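You operate a simulated robot arm through the tools that you are given. There is no shell and no other tool. Be economical: measure what you need, move in short steps, check, and stop when the job is done.

Carry out the task below with a simulated robot arm. There is one attempt and no reset: what you move stays moved.

JOB
Heat-press the red tile on HIGH for the LONG time and set it on the large wire rack.
Fine: press it once, the other tiles, coaster and block not at all; swing the head clear, turn the heat dial off, leave the switch on.
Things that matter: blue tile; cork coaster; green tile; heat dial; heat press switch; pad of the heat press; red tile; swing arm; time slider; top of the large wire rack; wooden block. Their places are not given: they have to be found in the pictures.

The check looks at the end state, three seconds after you hand in, the way a careful person would. Anything else that was tipped, shoved, dropped, spilled or broken makes it a failure.

ROBOT AND FRAMES
A 7-joint arm with a two-finger parallel gripper, fixed in place. Base frame: the origin is at the foot of the arm, x ahead of it, y to its left, z up; the work surface is at about z = 0.84. Units: m, degrees, N and s.
With the tool pointing down near the work surface it reaches from about 0.3 to 0.7 m from the base axis. Its first joint turns from -66.0 to 66.0 degrees. Payload 1.57 kg.
The TCP is the grasp point between the finger pads, 0.03 m short of the fingertips. In the tool frame z runs along the fingers and y along their closing line. The gripper opens to 0.11 m. The fingers are 0.024 m wide and 0.012 m thick; the gripper's body (0.048 by 0.112 m) begins 0.078 m behind the TCP.
Orientation is that of the tool frame in the base frame, as a unit quaternion [w, x, y, z]. With the fingers straight down and closing along the base's y, the tool's x points along the base's -x, its y along +y and its z along -z.

CONTROLS
- The arm moves only by the tool send_rows. Its arguments are lists of equal length, an entry for each row: "rot": the turn, a rotation vector about the base's x, y, z in rad, a list of three; "slide": the shift along the base's x, y, z in cm, a list of three; "hand": the gripper command, from -1 (shut) to 1 (fully open), values between in proportion. In form: {"rot": [[ax, ay, az], ...], "slide": [[x, y, z], ...], "hand": [hand, ...]}. A call has 1 to 20 rows; each row shifts and turns the commanded pose from where the row before left it. Each row takes 0.2 s and may step no farther than 0.05 m and 8.6 degrees from the row before; otherwise, or with a gripper value out of range, the whole call is refused. Where a pose cannot be reached the arm comes as near as it can. A force on the tool above 60 N (or 10 N above the force at the start of the call, whichever is more), or a blocked arm, ends the call early, and 0.2 s more pass. Each finger travels about 0.108 m/s and halts on what it meets, pressing with about 21 N; the grip force reading is that of the motor and also rises with nothing between the fingers. The clock runs only during rows and for 0.2 s after the last one: add rows that do not move to give the fingers time. It gives the time, the measured TCP pose, the force on the tool (base axes), the opening and the grip force at its end, in the units of the frame above (readings bear some noise), with the torque about the TCP (base axes, N m) and any sound that the robot's microphone picked up, and new pictures: "views" is both (left out), scene, wrist or none.
- Cameras (640 x 400 px; columns grow to the right, rows downward): "scene" is fixed at [0.1476, -0.3761, 1.4194]; the picture's right is [0.91, -0.41, 0.00], its down [-0.17, -0.39, -0.91] and it looks along [0.37, 0.83, -0.42] (base axes); focal length 273 px, centre (320, 200). "wrist" rides on the gripper at [0.07, 0.016, -0.141] in the tool frame; the picture's right is [-0.23, 0.97, 0.00], its down [-0.86, -0.20, -0.48] and it looks along [-0.47, -0.11, 0.88] (tool axes); focal length 222 px, centre (320, 200).
- probe_pixels(camera, pixels): there is no depth. For up to 12 entries [column, row, z] of the newest picture of that camera ("zoom" is the newest enlarged one), the place [x, y] in the base frame at which the ray of that pixel passes the height z, good to about 0.002 m. No time passes.
- zoom(camera, box): a new picture of the part [left, top, right, bottom] of that camera's present view, enlarged. No time passes.
- finish_job(): hands the job in; it is judged then, once.

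Work in short steps. Measure before you move; look again where a grasp or a placing could have gone wrong, and mend it. You have 80 turns and 200 pictures in all, those below and enlarged ones among them. Open the gripper and draw the arm clear of the work before you hand the job in, unless the task says otherwise; then end with one line.

The tools are called as name(argument=value, ...) on one line, values as JSON. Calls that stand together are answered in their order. send_rows: Moves the arm, as the interface text tells. Its arguments: {"type":"object","properties":{"rot":{"type":"array","items":{"type":"array","items":{"type":"number"}}},"slide":{"type":"array","items":{"type":"array","items":{"type":"number"}}},"hand":{"type":"array","items":{"type":"number"}},"views":{"type":"string","enum":["both","scene","wrist","none"]}},"required":["rot","slide","hand"]} The other tools are called the same way: probe_pixels (camera, pixels) gives the place at which the rays of pixels pass given heights; zoom (camera, box) takes an enlarged picture of a part of a camera's view; finish_job () hands the job in.

At the start:

```text
clock: 0.0
eef_pos: [0.3621, 0.0223, 1.304]
orientation: [0.0, 0.0, 1.0, 0.001]
ft_force: [1.4, 0.5, 0.2]
wrist_torque: [0.0, -0.04, 0.01]
gripper_width: 0.1098
grasp_force: 0.0
```

scene: 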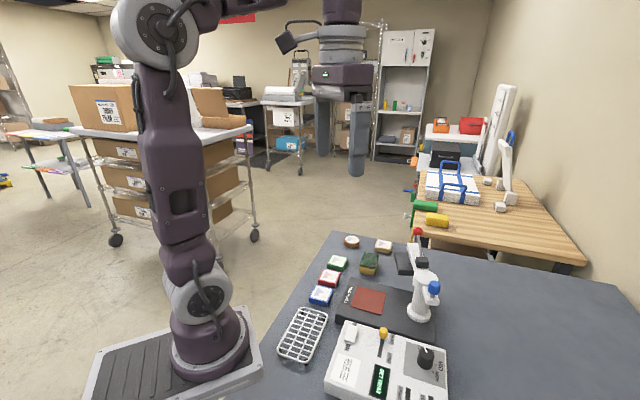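
wrist: 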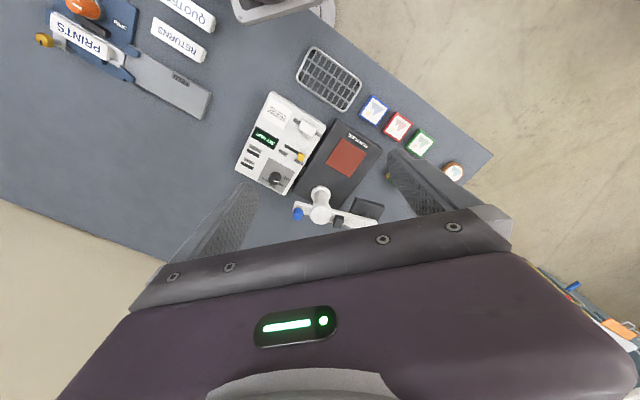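

The pictures show the press, a control box and tiles. I zoom in on these for details.

zoom(camera="scene", box=[270, 220, 460, 400])

zoom(camera="wrist", box=[220, 30, 480, 240])

```text
2.22 times, centred on (365, 310) of scene
```

zoom: 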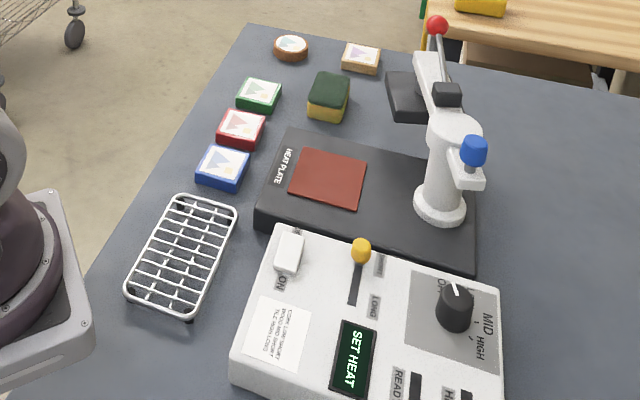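

```text
1.90 times, centred on (350, 135) of wrist
```

zoom: 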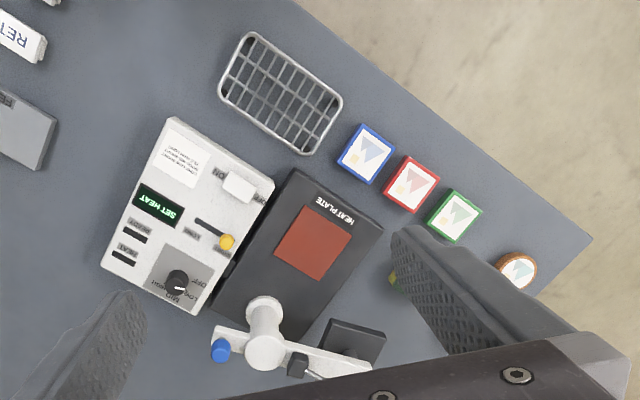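

I take the rough positions of objects from both cameras at several heights.

probe_pixels(camera="zoom", pixels=[[366, 154, 0.855], [411, 184, 0.855], [455, 216, 0.855], [517, 268, 0.855], [313, 242, 0.87], [240, 187, 0.9], [227, 241, 0.92], [177, 281, 0.92], [264, 345, 0.98], [221, 350, 0.98], [352, 340, 0.95], [280, 93, 0.87]])

probe_pixels(camera="scene", pixels=[[320.9, 295, 0.855], [329.4, 276.5, 0.855], [338, 262.5, 0.855], [352, 240, 0.855], [368, 300, 0.87], [351, 333, 0.9], [383.4, 333, 0.92], [426, 352, 0.92], [425, 278, 0.98], [434, 288, 0.98], [405, 263, 0.95], [303, 335, 0.87]])

zoom(camera="scene", box=[320, 310, 460, 400])

zoom(camera="scene", box=[370, 215, 460, 335])

zoom(camera="wrist", box=[220, 80, 340, 200])

```text
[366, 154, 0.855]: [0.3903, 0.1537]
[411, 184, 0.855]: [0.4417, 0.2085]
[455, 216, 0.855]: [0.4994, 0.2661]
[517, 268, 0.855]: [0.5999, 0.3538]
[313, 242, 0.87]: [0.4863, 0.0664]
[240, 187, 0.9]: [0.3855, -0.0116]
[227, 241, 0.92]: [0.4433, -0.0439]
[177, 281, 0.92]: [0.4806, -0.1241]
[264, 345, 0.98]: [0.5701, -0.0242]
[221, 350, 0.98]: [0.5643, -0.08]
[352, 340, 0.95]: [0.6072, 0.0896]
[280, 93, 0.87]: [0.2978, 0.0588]
```

```text
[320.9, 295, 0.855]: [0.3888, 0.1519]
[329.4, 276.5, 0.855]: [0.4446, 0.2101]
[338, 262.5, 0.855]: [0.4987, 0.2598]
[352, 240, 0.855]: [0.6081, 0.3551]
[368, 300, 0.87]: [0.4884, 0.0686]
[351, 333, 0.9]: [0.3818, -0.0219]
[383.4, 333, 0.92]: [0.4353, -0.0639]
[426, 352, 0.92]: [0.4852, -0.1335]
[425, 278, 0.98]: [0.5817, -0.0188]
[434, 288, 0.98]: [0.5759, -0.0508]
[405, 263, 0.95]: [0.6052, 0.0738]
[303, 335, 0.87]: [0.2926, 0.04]
```

```text
4.44 times, centred on (390, 355) of scene
```

zoom: 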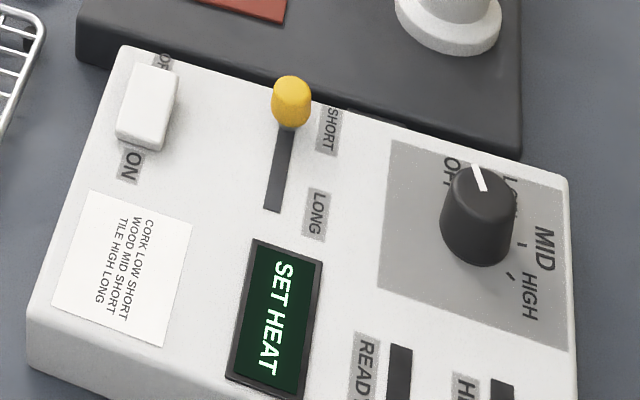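

```text
3.33 times, centred on (415, 275) of scene
```

zoom: 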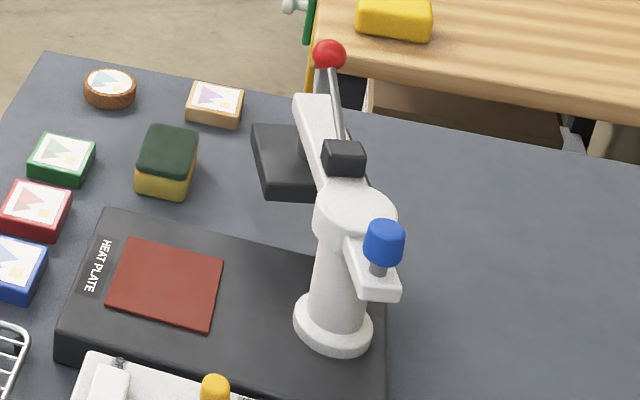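

```text
3.33 times, centred on (280, 140) of wrist
```

zoom: 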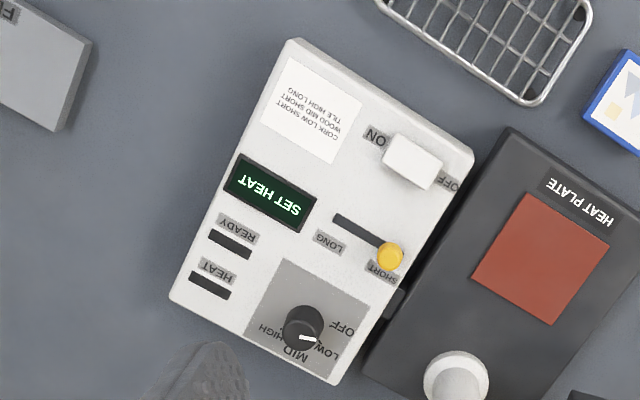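

Next I lower the gripper over the controls to look closely; it stays well above everything.

send_rows(rot=[[0, 0, 0], [0, 0, 0], [0, 0, 0], [0, 0, 0], [0, 0, 0]], slide=[[0, -1, -4], [0, -1, -4], [0, -1, -4], [0, -1, -4], [0, 0, 0]], hand=[1, 1, 1, 1, 1], views="wrist")

```text
clock: 1.2
eef_pos: [0.3614, -0.016, 1.1428]
orientation: [0.0, 0.0, 1.0, 0.0]
ft_force: [0.3, -0.9, 0.6]
wrist_torque: [0.03, 0.0, 0.02]
gripper_width: 0.11
grasp_force: 0.0
```

wrist: 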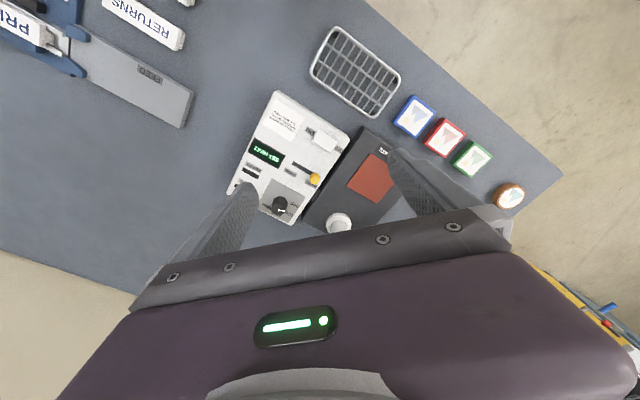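

zoom(camera="wrist", box=[220, 80, 370, 230])

zoom(camera="wrist", box=[300, 20, 500, 160])

```text
2.67 times, centred on (295, 155) of wrist
```

zoom: 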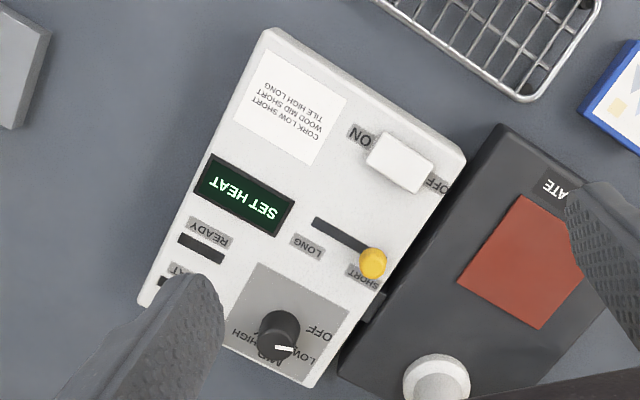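

```text
2.86 times, centred on (400, 90) of wrist
```

zoom: 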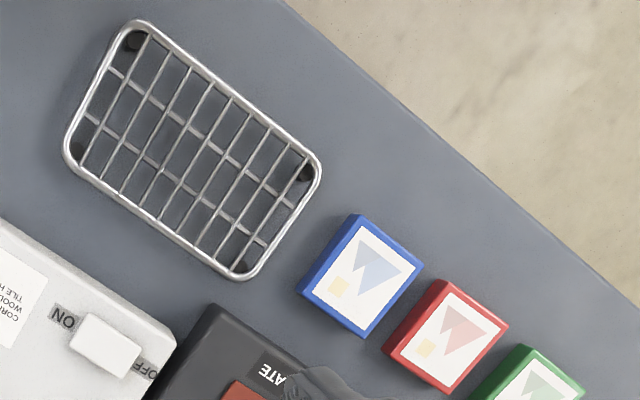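

I triangulate the control box, using candidate heights in both cameras.

probe_pixels(camera="wrist", pixels=[[349.4, 140, 0.88], [349.4, 140, 0.92], [276.3, 91.3, 0.88], [276.3, 91.3, 0.92], [292, 224.4, 0.88], [292, 224.4, 0.92], [315, 179, 0.9], [315, 179, 0.94], [414.5, 115.5, 0.86], [414.5, 115.5, 0.88], [445, 135, 0.86], [445, 135, 0.88]])

probe_pixels(camera="scene", pixels=[[345, 320.8, 0.88], [345, 320.8, 0.92], [324.2, 386.5, 0.88], [324.2, 386.5, 0.92], [445.9, 350, 0.88], [445.9, 350, 0.92], [383.5, 330, 0.9], [383.5, 330, 0.94], [320.9, 293, 0.86], [320.9, 293, 0.88], [329.4, 274.5, 0.86], [329.4, 274.5, 0.88]])

zoom(camera="scene", box=[265, 250, 345, 365])

zoom(camera="scene", box=[400, 325, 460, 400])

```text
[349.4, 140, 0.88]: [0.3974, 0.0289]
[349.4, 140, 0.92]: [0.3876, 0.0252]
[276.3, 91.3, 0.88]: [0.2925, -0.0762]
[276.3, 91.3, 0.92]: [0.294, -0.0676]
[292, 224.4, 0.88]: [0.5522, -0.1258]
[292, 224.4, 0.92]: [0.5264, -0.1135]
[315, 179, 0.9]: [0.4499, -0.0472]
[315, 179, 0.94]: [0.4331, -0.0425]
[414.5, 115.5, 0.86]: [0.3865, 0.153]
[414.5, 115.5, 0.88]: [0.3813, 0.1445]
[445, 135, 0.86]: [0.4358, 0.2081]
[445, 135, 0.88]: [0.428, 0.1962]
```

```text
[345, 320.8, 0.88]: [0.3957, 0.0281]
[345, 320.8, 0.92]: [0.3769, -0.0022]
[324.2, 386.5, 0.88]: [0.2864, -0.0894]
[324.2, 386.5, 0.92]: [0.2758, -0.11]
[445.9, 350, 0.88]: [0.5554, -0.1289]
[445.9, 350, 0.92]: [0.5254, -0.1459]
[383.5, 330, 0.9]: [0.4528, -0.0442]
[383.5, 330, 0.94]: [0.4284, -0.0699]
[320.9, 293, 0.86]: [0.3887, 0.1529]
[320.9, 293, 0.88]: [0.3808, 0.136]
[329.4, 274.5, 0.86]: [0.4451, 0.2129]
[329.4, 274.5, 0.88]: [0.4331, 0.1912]
```

```text
3.48 times, centred on (305, 308) of scene
```

zoom: 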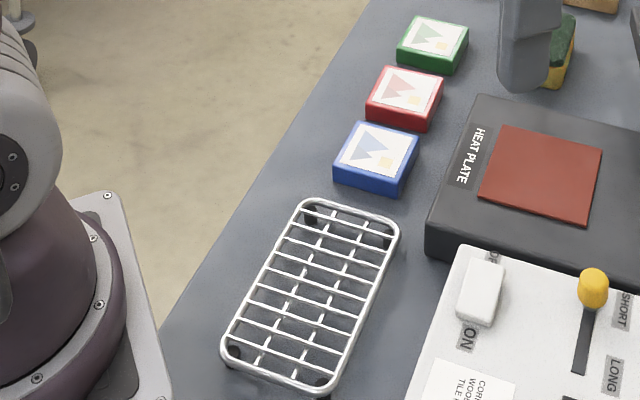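

```text
5.33 times, centred on (430, 362) of scene
```

zoom: 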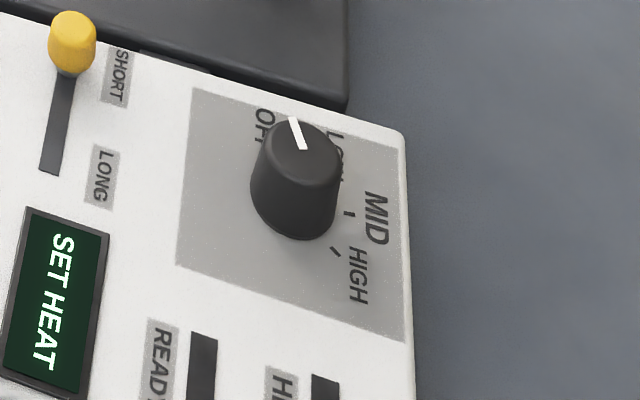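

I probe the dial, its ticks and the slot ends in the newest zoom.

probe_pixels(camera="zoom", pixels=[[303, 150, 0.905], [292, 117, 0.905], [349, 213, 0.88], [335, 251, 0.88], [295, 201, 0.88], [262, 118, 0.88], [335, 145, 0.88], [375, 216, 0.88], [356, 275, 0.88], [70, 75, 0.88], [50, 172, 0.88], [72, 40, 0.9]])

probe_pixels(camera="wrist", pixels=[[281, 211, 0.905], [281, 211, 0.89], [280, 200, 0.88], [284, 188, 0.88], [314, 204, 0.88], [330, 223, 0.88]])

```text
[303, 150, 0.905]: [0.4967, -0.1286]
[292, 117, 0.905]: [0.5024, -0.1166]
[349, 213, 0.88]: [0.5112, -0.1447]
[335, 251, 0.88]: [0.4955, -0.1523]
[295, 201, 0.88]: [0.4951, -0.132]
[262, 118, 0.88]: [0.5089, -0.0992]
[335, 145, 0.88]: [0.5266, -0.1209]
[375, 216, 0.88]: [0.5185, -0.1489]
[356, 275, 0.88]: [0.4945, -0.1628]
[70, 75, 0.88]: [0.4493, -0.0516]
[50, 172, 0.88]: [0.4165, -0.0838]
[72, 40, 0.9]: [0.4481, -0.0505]
```

```text
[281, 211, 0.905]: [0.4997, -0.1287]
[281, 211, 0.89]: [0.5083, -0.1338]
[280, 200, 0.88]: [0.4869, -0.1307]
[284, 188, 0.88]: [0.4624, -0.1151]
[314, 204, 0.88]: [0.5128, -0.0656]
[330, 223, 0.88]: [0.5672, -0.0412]
```

Dial ≈ (0.4955,-0.130), OFF at about 60° and HIGH at about -90°; slider knob ≈ (0.450,-0.048) with its slot running towards (-,-). I go above the slider knob with the closing line across the slot.

send_rows(rot=[[0, 0, 0.131], [0, 0, 0.131], [0, 0, 0.131], [0, 0, 0.131], [0, 0, 0.131], [0, 0, 0.131], [0, 0, 0]], slide=[[1.5, -0.53, -2.5], [1.5, -0.53, -2.5], [1.5, -0.53, -2.5], [1.5, -0.53, -2.5], [1.5, -0.54, -2.5], [1.36, -0.54, -2.5], [0, 0, 0]], hand=[-0.1, -0.1, -0.1, -0.1, -0.1, -0.1, -0.1])

```text
clock: 2.8
eef_pos: [0.4496, -0.051, 0.9939]
orientation: [-0.001, -0.384, 0.923, 0.0]
ft_force: [0.1, -0.2, 0.4]
wrist_torque: [0.04, -0.02, 0.01]
gripper_width: 0.0495
grasp_force: 0.0
```

scene: 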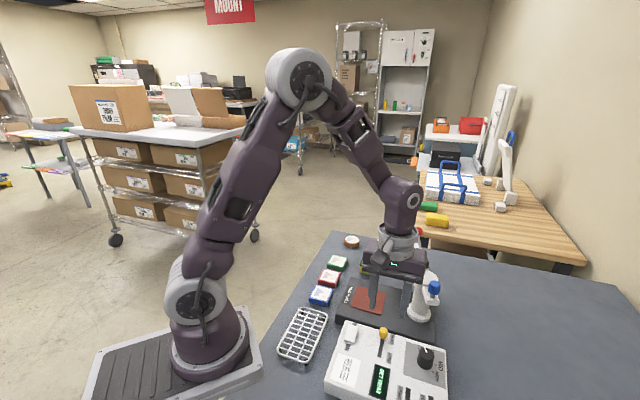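
wrist: 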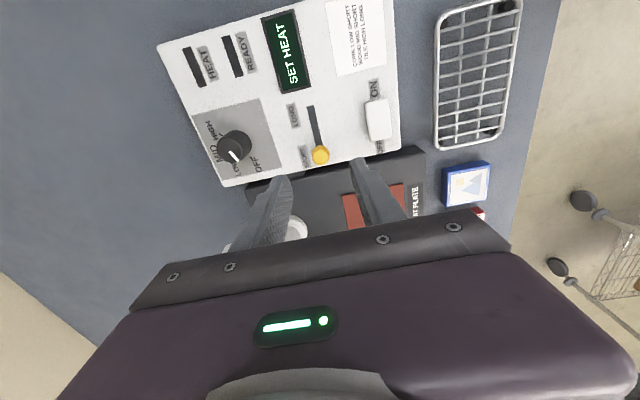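

I refine the knob position from this close view: knob at (320,155), slot end at (309,107).

probe_pixels(camera="wrist", pixels=[[320, 155, 0.9], [320, 155, 0.91], [309, 107, 0.88], [232, 158, 0.905], [232, 147, 0.905], [238, 136, 0.88], [379, 120, 0.89], [477, 75, 0.87], [468, 170, 0.855]])

zoom(camera="wrist", box=[180, 80, 400, 210])

```text
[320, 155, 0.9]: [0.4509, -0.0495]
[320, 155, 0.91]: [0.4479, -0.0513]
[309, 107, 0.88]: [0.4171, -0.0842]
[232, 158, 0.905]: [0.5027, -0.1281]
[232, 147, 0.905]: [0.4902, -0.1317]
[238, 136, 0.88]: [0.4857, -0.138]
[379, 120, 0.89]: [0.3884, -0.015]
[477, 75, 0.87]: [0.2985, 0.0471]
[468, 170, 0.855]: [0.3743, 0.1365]
```

```text
2.91 times, centred on (290, 145) of wrist
```

zoom: 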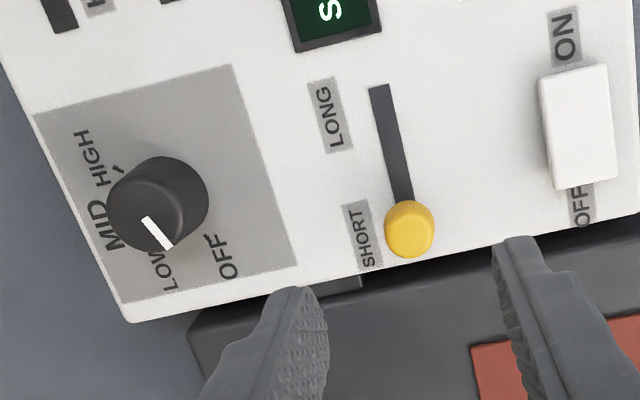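

The TCP at (0.4496,-0.051) is already on the knob. I lower to z≈0.917, grip it, and check.

send_rows(rot=[[0, 0, 0], [0, 0, 0], [0, 0, 0], [0, 0, 0], [0, 0, 0], [0, 0, 0]], slide=[[0, 0.1, -3], [0, 0, -3], [0, 0, -1.7], [0, 0, 0], [0, 0, 0], [0, 0, 0]], hand=[-0.1, -0.1, -0.1, -1, -1, -1])

```text
clock: 4.2
eef_pos: [0.4509, -0.0478, 0.9175]
orientation: [0.001, -0.384, 0.923, 0.0]
ft_force: [6.9, -8.3, -8.2]
wrist_torque: [-0.07, -0.37, -0.05]
gripper_width: 0.0193
grasp_force: 33.6
```

scene: 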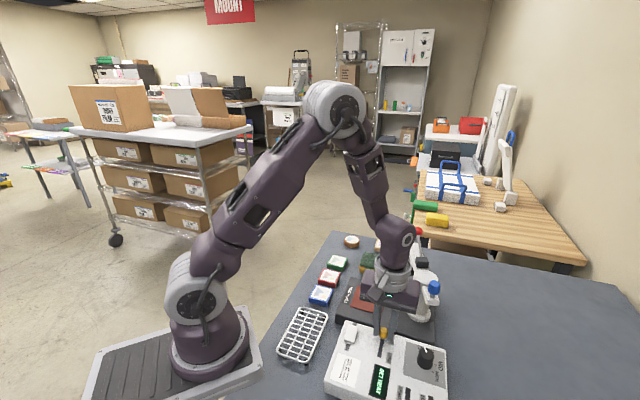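
wrist: 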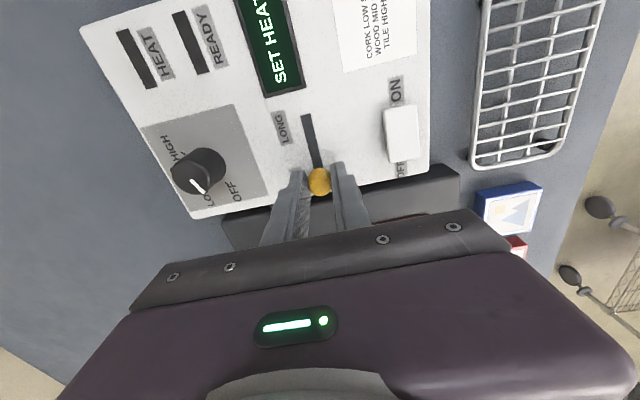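

Knob gripped (0.019 m). I slide it along the slot towards LONG.

send_rows(rot=[[0, 0, 0], [0, 0, 0], [0, 0, 0], [0, 0, 0], [0, 0, 0], [0, 0, 0], [0, 0, 0]], slide=[[-0.5, -0.5, 0], [-0.5, -0.5, 0], [-0.5, -0.5, 0], [-0.5, -0.5, 0], [-0.5, -0.5, 0], [-0.4, -0.4, 0], [0, 0, 0]], hand=[-1, -1, -1, -1, -1, -1, -1], views="wrist")

```text
clock: 5.8
eef_pos: [0.4215, -0.0772, 0.9164]
orientation: [0.0, -0.384, 0.923, 0.0]
ft_force: [16.6, -2.5, -13.6]
wrist_torque: [-0.05, -0.38, -0.03]
gripper_width: 0.0194
grasp_force: 33.7
```

wrist: 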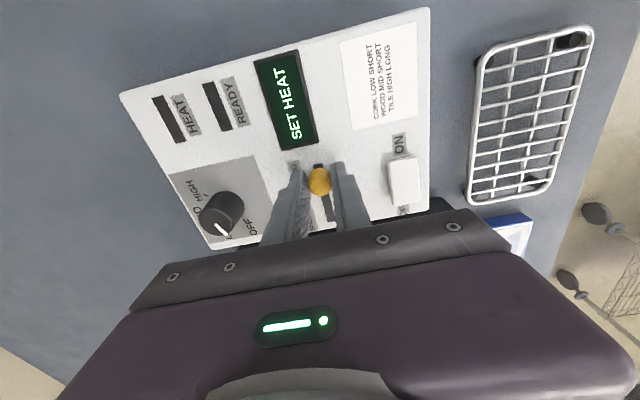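

Along-slot resistance has risen to about 10 N, so it is likely at the stop. I release, lift and look.

send_rows(rot=[[0, 0, 0], [0, 0, 0], [0, 0, 0], [0, 0, 0]], slide=[[0, 0, 0], [0, 0, 0], [0, 0, 4], [0, 0, 4]], hand=[-0.1, -0.1, -0.1, -0.1], views="wrist")

zoom(camera="wrist", box=[150, 30, 420, 200])

```text
clock: 6.8
eef_pos: [0.4209, -0.0773, 0.9966]
orientation: [0.0, -0.384, 0.923, 0.0]
ft_force: [-0.4, -0.2, 1.1]
wrist_torque: [0.01, -0.03, 0.02]
gripper_width: 0.0495
grasp_force: 0.1
```

wrist: 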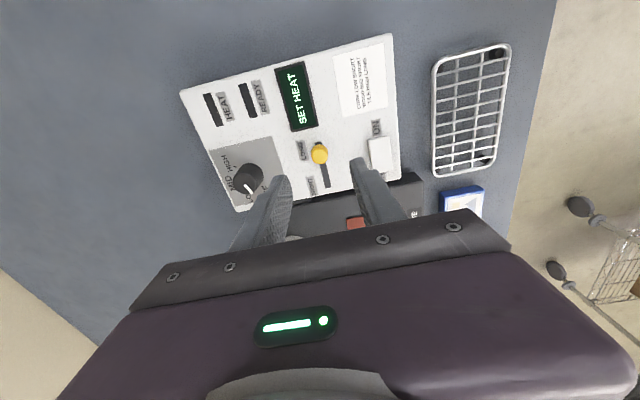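

```text
2.35 times, centred on (285, 115) of wrist
```

zoom: 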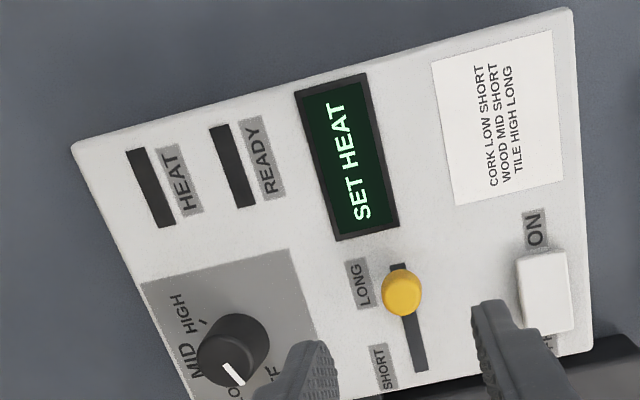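

probe_pixels(camera="wrist", pixels=[[319.5, 153, 0.9], [319.5, 153, 0.905], [317, 142, 0.88], [328, 187, 0.88], [303, 150, 0.88], [311, 187, 0.88], [246, 179, 0.905], [250, 185, 0.905]])

```text
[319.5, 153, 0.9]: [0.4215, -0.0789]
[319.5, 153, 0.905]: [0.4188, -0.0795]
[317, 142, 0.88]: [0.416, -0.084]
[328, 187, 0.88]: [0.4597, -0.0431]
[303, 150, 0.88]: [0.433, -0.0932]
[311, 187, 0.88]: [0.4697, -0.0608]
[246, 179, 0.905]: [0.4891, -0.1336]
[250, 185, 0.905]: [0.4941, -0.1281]
```

Slider is at LONG. Now over to the dial at ≈(0.4965,-0.130), yawing to +75° to leave room for the 150° turn.

send_rows(rot=[[0, 0, 0.13], [0, 0, 0.13], [0, 0, 0.13], [0, 0, 0.13], [0, 0, 0]], slide=[[1.9, -1.3, 0], [1.9, -1.3, 0], [1.9, -1.3, 0], [1.86, -1.37, 0], [0, 0, 0]], hand=[0.1, 0.1, 0.1, 0.1, 0.1])

zoom(camera="wrist", box=[220, 60, 420, 220])

```text
clock: 8.0
eef_pos: [0.4981, -0.1306, 0.9967]
orientation: [-0.001, -0.608, 0.794, 0.0]
ft_force: [-1.1, 0.1, 0.3]
wrist_torque: [-0.01, 0.01, 0.0]
gripper_width: 0.0604
grasp_force: 0.1
```

scene: 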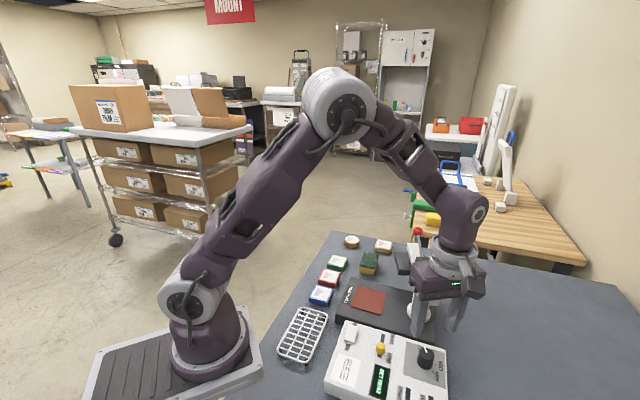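
wrist: 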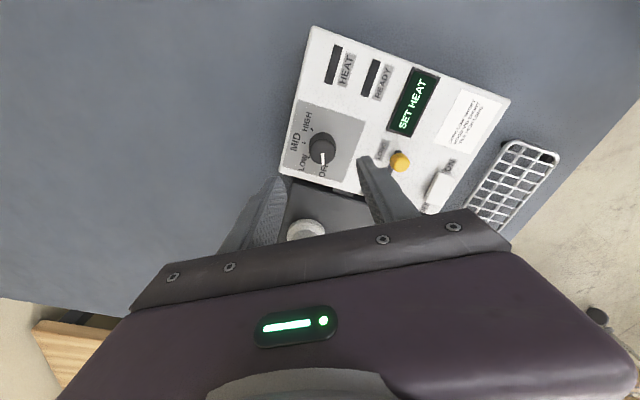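

```text
2.50 times, centred on (320, 140) of wrist
```

zoom: 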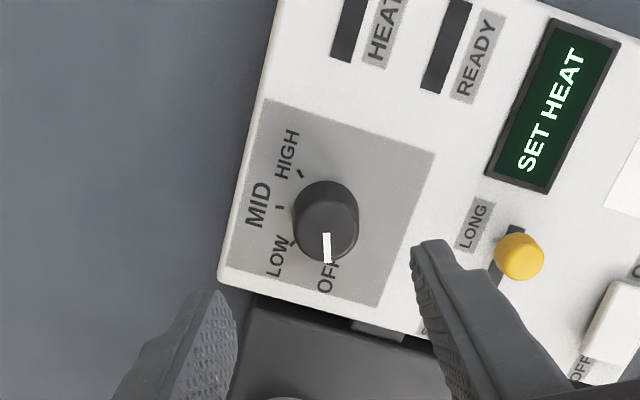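

probe_pixels(camera="zoom", pixels=[[326, 232, 0.905], [327, 262, 0.905], [326, 228, 0.91], [325, 213, 0.88], [300, 172, 0.88], [280, 207, 0.88], [290, 243, 0.88], [326, 275, 0.88]])

```text
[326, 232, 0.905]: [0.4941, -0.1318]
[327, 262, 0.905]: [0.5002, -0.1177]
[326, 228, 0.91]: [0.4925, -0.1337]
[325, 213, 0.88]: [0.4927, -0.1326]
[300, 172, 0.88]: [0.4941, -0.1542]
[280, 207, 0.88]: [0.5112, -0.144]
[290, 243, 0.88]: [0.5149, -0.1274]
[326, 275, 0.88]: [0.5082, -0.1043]
```

Dial centre ≈ (0.495,-0.131). I lower over it and close.

send_rows(rot=[[0, 0, 0], [0, 0, 0], [0, 0, 0], [0, 0, 0], [0, 0, 0], [0, 0, 0]], slide=[[-0.3, -0.05, -3], [0, 0, -3], [0, 0, -2.1], [0, 0, 0], [0, 0, 0], [0, 0, 0]], hand=[0.1, 0.1, 0.1, -1, -1, -1], views="wrist")

```text
clock: 9.4
eef_pos: [0.492, -0.1297, 0.9157]
orientation: [-0.001, -0.608, 0.794, 0.0]
ft_force: [-2.7, 1.9, -4.2]
wrist_torque: [-0.48, 0.19, -0.11]
gripper_width: 0.0303
grasp_force: 39.3
```

wrist: 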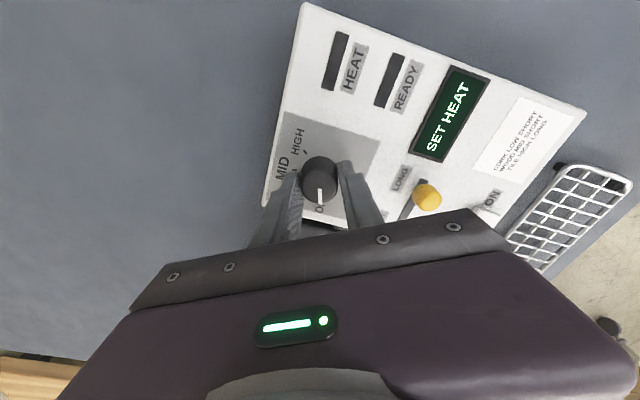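

Dial held (0.030 m). I turn clockwise by half (75°) and check.

send_rows(rot=[[0, 0, 0], [0, 0, -0.145], [0, 0, -0.145], [0, 0, -0.145], [0, 0, -0.145], [0, 0, -0.145], [0, 0, -0.145], [0, 0, -0.145], [0, 0, -0.145], [0, 0, -0.145], [0, 0, 0]], slide=[[-0.2, -0.1, 0], [0, 0, 0], [0, 0, 0], [0, 0, 0], [0, 0, 0], [0, 0, 0], [0, 0, 0], [0, 0, 0], [0, 0, 0], [0, 0, 0], [0, 0, 0]], hand=[-1, -1, -1, -1, -1, -1, -1, -1, -1, -1, -1], views="wrist")

zoom(camera="wrist", box=[220, 100, 420, 240])

```text
clock: 11.8
eef_pos: [0.4941, -0.1325, 0.9173]
orientation: [0.003, -0.001, 1.0, 0.0]
ft_force: [23.0, -5.0, 8.4]
wrist_torque: [-0.18, -0.71, 0.02]
gripper_width: 0.0301
grasp_force: 39.0
```

wrist: 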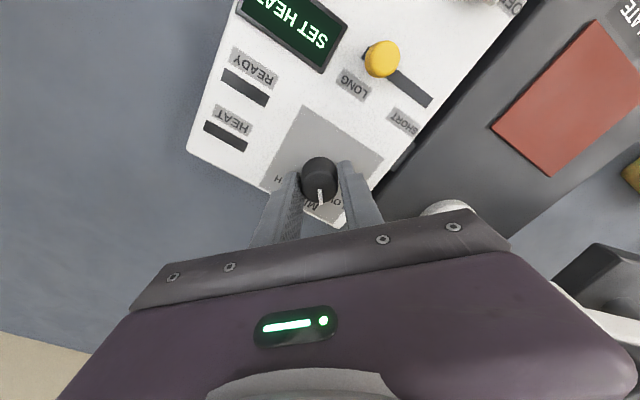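

```text
2.86 times, centred on (320, 170) of wrist
```

zoom: 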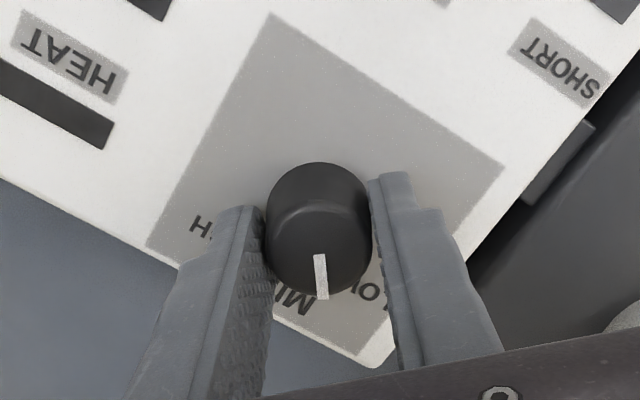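

The pointer turned along with the gripper. I relieve the side force slightly and turn the remaining 75°.

send_rows(rot=[[0, 0, 0], [0, 0, -0.145], [0, 0, -0.145], [0, 0, -0.145], [0, 0, -0.145], [0, 0, -0.145], [0, 0, -0.145], [0, 0, -0.145], [0, 0, -0.145], [0, 0, -0.145], [0, 0, 0]], slide=[[0.2, 0, 0], [0, 0, 0], [0, 0, 0], [0, 0, 0], [0, 0, 0], [0, 0, 0], [0, 0, 0], [0, 0, 0], [0, 0, 0], [0, 0, 0], [0, 0, 0]], hand=[-1, -1, -1, -1, -1, -1, -1, -1, -1, -1, -1])

zoom(camera="wrist", box=[220, 100, 420, 240])

zoom(camera="scene", box=[320, 310, 460, 400])

```text
clock: 14.2
eef_pos: [0.4941, -0.1319, 0.9173]
orientation: [0.001, 0.607, 0.795, -0.001]
ft_force: [-4.6, -25.7, 21.1]
wrist_torque: [-1.14, 0.08, 0.0]
gripper_width: 0.0299
grasp_force: 39.7
```

scene: 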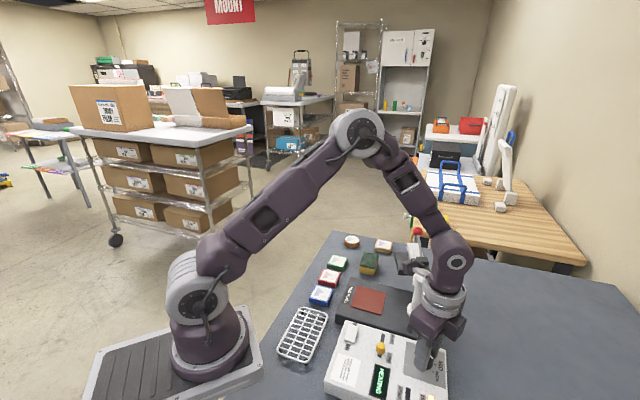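
wrist: 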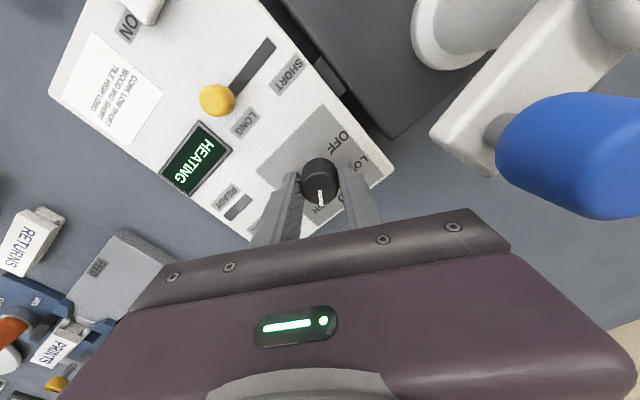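

```text
2.86 times, centred on (320, 170) of wrist
```

zoom: 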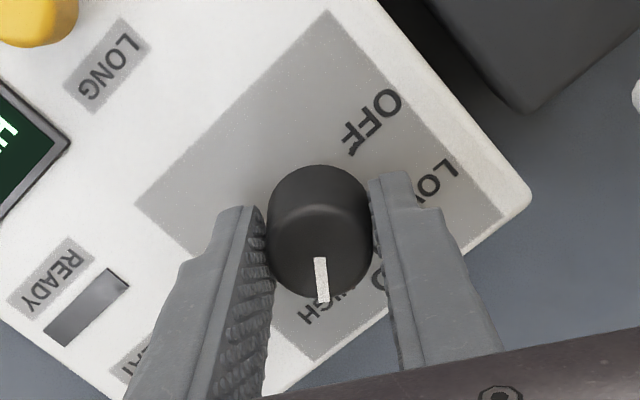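

```text
4.44 times, centred on (390, 355) of scene
```

zoom: 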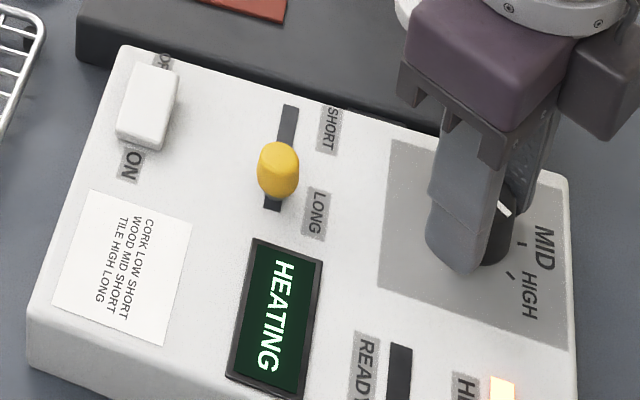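

HEATING is displayed. I release, raise, and turn back for a view of the dial.

send_rows(rot=[[0, 0, 0], [0, 0, 0], [0, 0, 0], [0, 0, 0], [0, 0, 0.145], [0, 0, 0.145], [0, 0, 0.145], [0, 0, 0.145], [0, 0, 0.145], [0, 0, 0.145], [0, 0, 0.145], [0, 0, 0.145], [0, 0, 0.145]], slide=[[0, 0, 0], [0, 0, 0], [0, 0, 4], [0, 0, 5], [0, 0, 5], [-1, 0, 2], [-1, 0, 0], [-1, 0, 0], [-1, 0, 0], [-1, 1, 0], [-1, 1, 0], [-1, 1, 0], [0, 0, 0]], hand=[0.1, 0.1, 0.1, 0.1, 0.5, 0.5, 0.5, 0.5, 0.5, 0.5, 0.5, 0.5, 0.5])

zoom(camera="scene", box=[320, 310, 460, 400])

zoom(camera="scene", box=[370, 215, 460, 335])

```text
clock: 17.0
eef_pos: [0.4237, -0.1012, 1.0766]
orientation: [0.0, -0.003, 1.0, 0.0]
ft_force: [-0.4, 0.1, 0.7]
wrist_torque: [0.0, 0.04, -0.01]
gripper_width: 0.0826
grasp_force: 0.2
```

scene: 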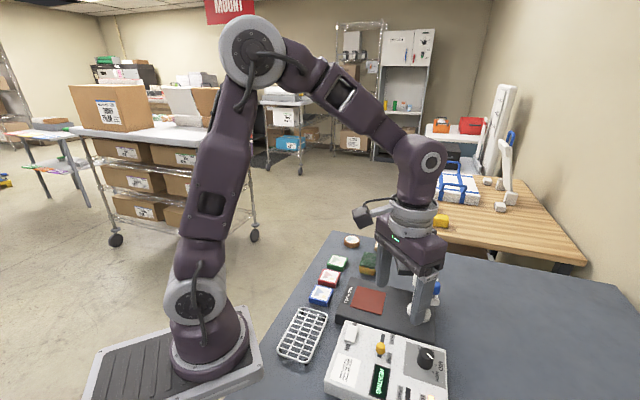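
wrist: 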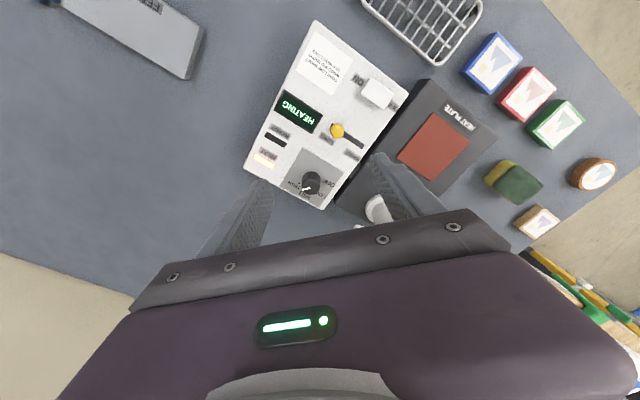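

```text
4.44 times, centred on (390, 355) of scene
```

zoom: 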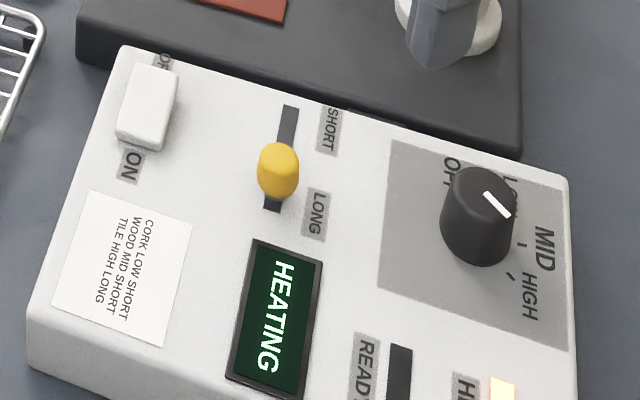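

```text
3.33 times, centred on (415, 275) of scene
```

zoom: 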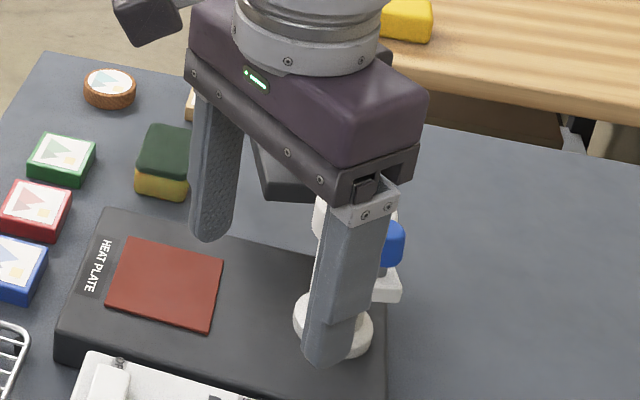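

The pointer seems to be near MID rather than HIGH. I measure its angle.

probe_pixels(camera="scene", pixels=[[427.2, 353.2, 0.905], [432.8, 358.4, 0.905], [435.6, 365.5, 0.88], [433, 372.3, 0.88], [438.4, 366, 0.88], [437, 376, 0.88]])

zoom(camera="wrist", box=[250, 100, 370, 220])

```text
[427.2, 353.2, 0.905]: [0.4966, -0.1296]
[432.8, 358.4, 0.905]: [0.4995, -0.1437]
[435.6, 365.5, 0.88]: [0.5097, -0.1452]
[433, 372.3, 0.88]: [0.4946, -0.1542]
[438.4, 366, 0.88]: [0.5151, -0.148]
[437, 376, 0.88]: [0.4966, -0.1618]
```

```text
3.33 times, centred on (310, 160) of wrist
```

zoom: 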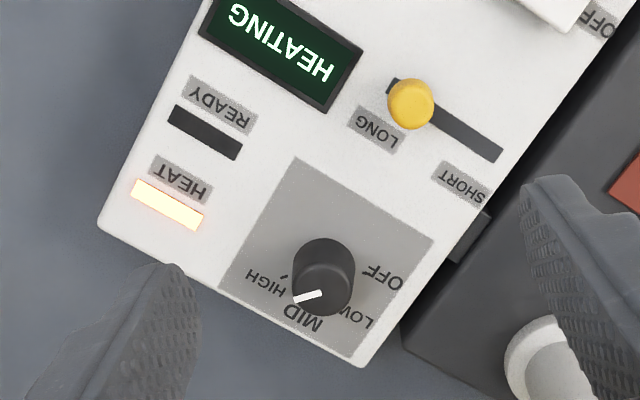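

probe_pixels(camera="zoom", pixels=[[321, 293, 0.905], [294, 301, 0.905], [283, 278, 0.88], [323, 290, 0.91], [294, 301, 0.91], [525, 300, 0.97], [525, 330, 0.87]])

probe_pixels(camera="wrist", pixels=[[525, 91, 0.86], [492, 59, 0.86], [434, 147, 0.87], [420, 107, 0.87], [469, 133, 0.87], [448, 185, 0.87], [398, 157, 0.87]])

```text
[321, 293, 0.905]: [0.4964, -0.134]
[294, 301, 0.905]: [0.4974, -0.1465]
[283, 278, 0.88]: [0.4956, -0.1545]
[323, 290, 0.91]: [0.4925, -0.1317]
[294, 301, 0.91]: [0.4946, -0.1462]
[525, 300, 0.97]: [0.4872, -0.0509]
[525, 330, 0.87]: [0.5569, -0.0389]
```

```text
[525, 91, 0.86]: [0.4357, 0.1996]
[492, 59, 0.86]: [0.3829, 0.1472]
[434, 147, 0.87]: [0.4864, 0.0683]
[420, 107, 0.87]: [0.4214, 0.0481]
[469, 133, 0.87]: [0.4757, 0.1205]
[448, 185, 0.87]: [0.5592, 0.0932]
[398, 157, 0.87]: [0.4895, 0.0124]
```

Pointer ≈ -85°, which is HIGH. Now I move over the red tile (≈(0.438,0.205)) with yaw 45°.

send_rows(rot=[[0, 0, 0.131], [0, 0, 0.131], [0, 0, 0.131], [0, 0, 0.131], [0, 0, 0.131], [0, 0, 0.131], [0, 0, 0]], slide=[[0.2, 4.9, 0], [0.2, 4.9, 0], [0.2, 4.9, 0], [0.2, 4.9, 0], [0.3, 4.9, -0.5], [0.2, 4.9, -0.5], [0, 1, 0]], hand=[1, 1, 1, 1, 1, 1, 1])

zoom(camera="scene", box=[370, 215, 460, 335])

zoom(camera="wrist", box=[200, 60, 440, 210])

```text
clock: 18.6
eef_pos: [0.436, 0.2029, 1.0666]
orientation: [0.0, -0.385, 0.923, 0.0]
ft_force: [-0.2, 0.2, -0.8]
wrist_torque: [0.02, 0.01, 0.01]
gripper_width: 0.1101
grasp_force: 0.0
```

scene: 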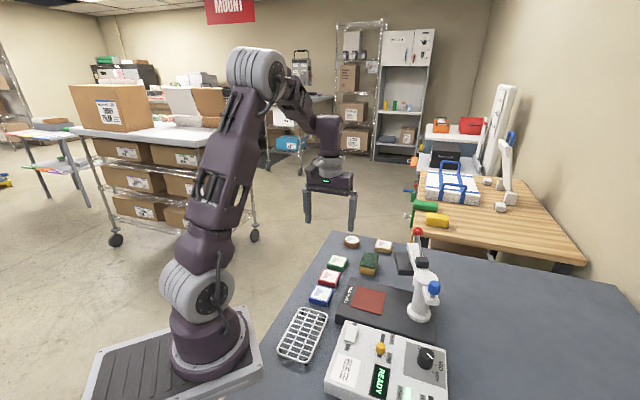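
wrist: 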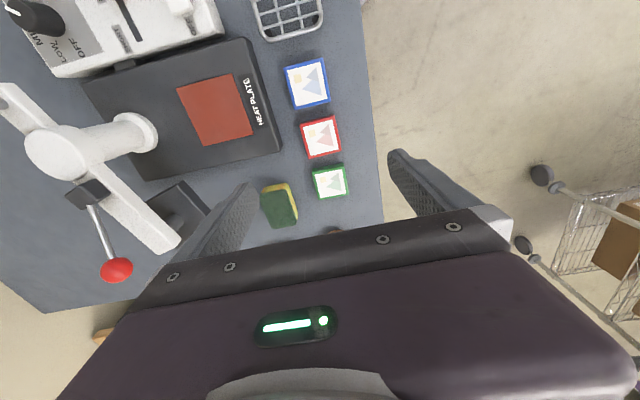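

```text
3.33 times, centred on (415, 275) of scene
```

zoom: 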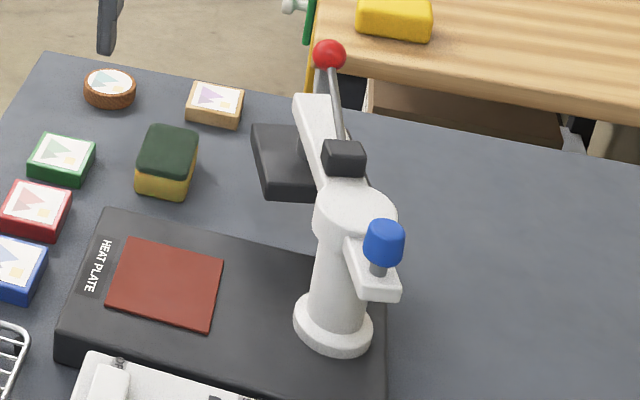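

```text
2.67 times, centred on (320, 135) of wrist
```

zoom: 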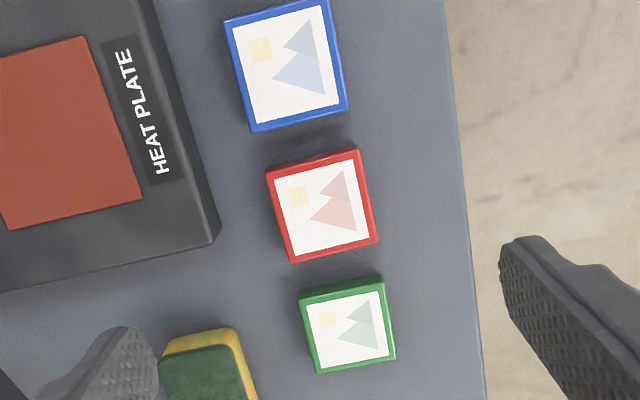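

READY is already displayed. I measure the red tile corners, and the plate, from this view.

probe_pixels(camera="zoom", pixels=[[265, 170, 0.86], [358, 148, 0.86], [378, 240, 0.86], [291, 262, 0.86], [82, 36, 0.875], [142, 198, 0.875], [5, 229, 0.875], [221, 238, 0.875], [180, 345, 0.88], [302, 292, 0.855]])

probe_pixels(camera="wrist", pixels=[[178, 87, 0.875], [193, 146, 0.875], [235, 74, 0.875], [253, 133, 0.875], [115, 270, 1.05], [115, 270, 1.0], [178, 215, 0.95], [152, 135, 0.88], [60, 150, 1.0], [160, 240, 1.0]])

probe_pixels(camera="scene", pixels=[[417.5, 231, 1.05], [417.5, 231, 1.0], [345, 287, 0.875], [365.5, 314, 0.875]])

```text
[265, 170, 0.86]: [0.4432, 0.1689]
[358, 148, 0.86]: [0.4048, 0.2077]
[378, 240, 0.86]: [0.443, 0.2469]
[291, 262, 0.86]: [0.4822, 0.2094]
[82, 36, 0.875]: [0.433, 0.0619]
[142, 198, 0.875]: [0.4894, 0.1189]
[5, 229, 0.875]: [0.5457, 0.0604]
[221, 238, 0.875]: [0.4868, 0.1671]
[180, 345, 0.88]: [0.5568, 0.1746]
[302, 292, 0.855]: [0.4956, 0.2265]
```

```text
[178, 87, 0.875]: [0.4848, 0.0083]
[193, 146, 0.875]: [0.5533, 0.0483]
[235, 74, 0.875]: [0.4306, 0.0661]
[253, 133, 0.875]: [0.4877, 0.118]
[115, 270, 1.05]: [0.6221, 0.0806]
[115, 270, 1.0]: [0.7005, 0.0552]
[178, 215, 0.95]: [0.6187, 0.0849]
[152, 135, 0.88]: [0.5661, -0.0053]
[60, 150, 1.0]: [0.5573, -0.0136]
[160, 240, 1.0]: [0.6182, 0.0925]
```

```text
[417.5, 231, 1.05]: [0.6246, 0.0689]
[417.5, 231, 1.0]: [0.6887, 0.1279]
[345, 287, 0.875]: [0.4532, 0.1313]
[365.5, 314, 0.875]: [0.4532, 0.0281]
```

Tile is 0.055 m, centred at (0.443,0.208), 45°; the press base edge is 0.06 away, so I open to 0.07 only. Descend to z≈0.876.

send_rows(rot=[[0, 0, 0], [0, 0, 0], [0, 0, 0], [0, 0, 0], [0, 0, 0], [0, 0, 0]], slide=[[0.35, 0.25, -3.5], [0.35, 0.25, -3.5], [0, 0, -3.5], [0, 0, -3.5], [0, 0, -1.5], [0, 0, 0]], hand=[0.27, 0.27, 0.27, 0.27, 0.27, 0.27])

zoom(camera="scene", box=[290, 240, 390, 310])

```text
clock: 20.0
eef_pos: [0.4439, 0.2069, 0.9115]
orientation: [0.0, -0.384, 0.923, 0.0]
ft_force: [0.5, -0.1, -0.2]
wrist_torque: [0.0, 0.01, -0.01]
gripper_width: 0.0699
grasp_force: 0.1
```

scene: 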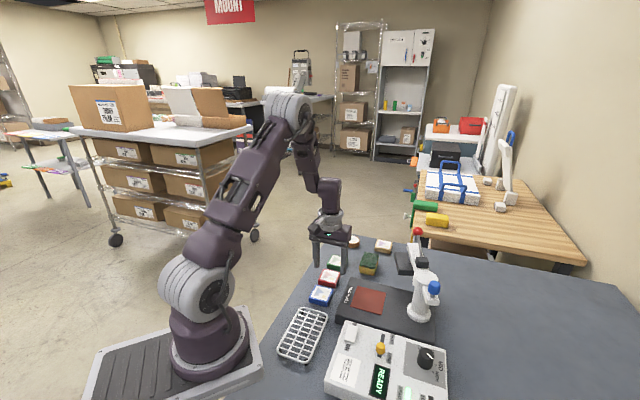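
wrist: 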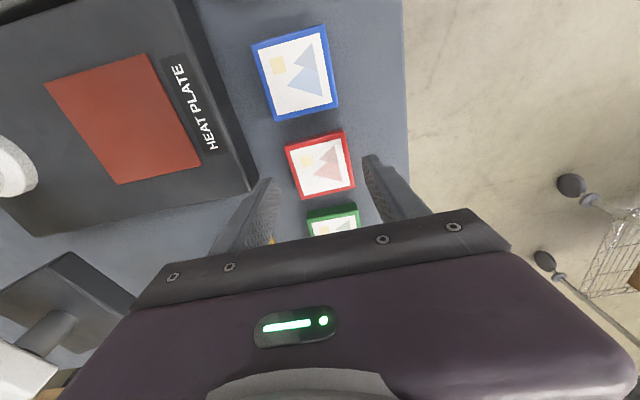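

```text
5.71 times, centred on (340, 275) of scene
```

zoom: 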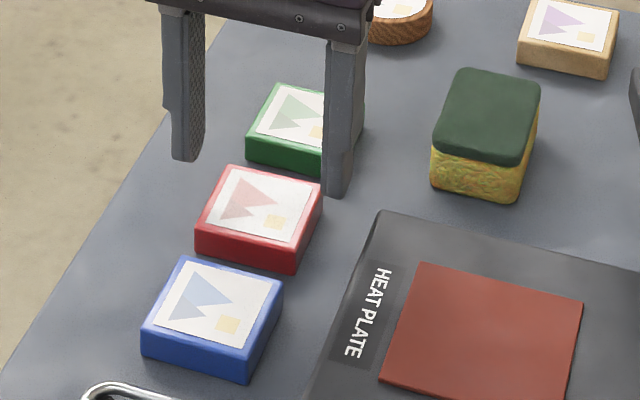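

Aligned. I lower the last 3.5 cm and close on the red tile.

send_rows(rot=[[0, 0, 0], [0, 0, 0], [0, 0, 0], [0, 0, 0], [0, 0, 0], [0, 0, 0]], slide=[[-0.05, 0.1, -2], [0, 0, -1.5], [0, 0, 0], [0, 0, 0], [0, 0, 0], [0, 0, 0]], hand=[0.27, 0.27, 0.27, -1, -1, -1], views="wrist")

```text
clock: 21.4
eef_pos: [0.444, 0.209, 0.8758]
orientation: [0.0, -0.384, 0.923, -0.001]
ft_force: [0.1, 0.4, -0.2]
wrist_torque: [0.01, 0.03, -0.02]
gripper_width: 0.0558
grasp_force: 20.9
```

wrist: 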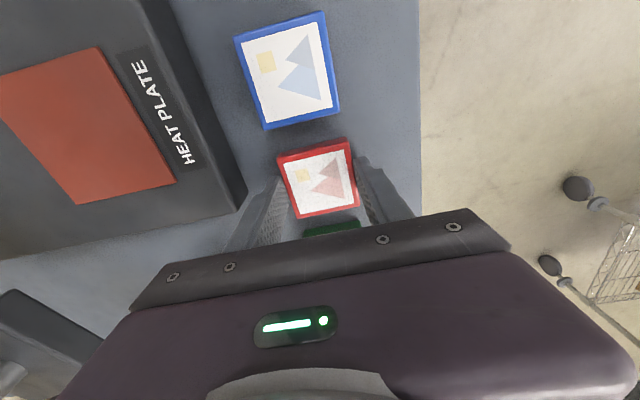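

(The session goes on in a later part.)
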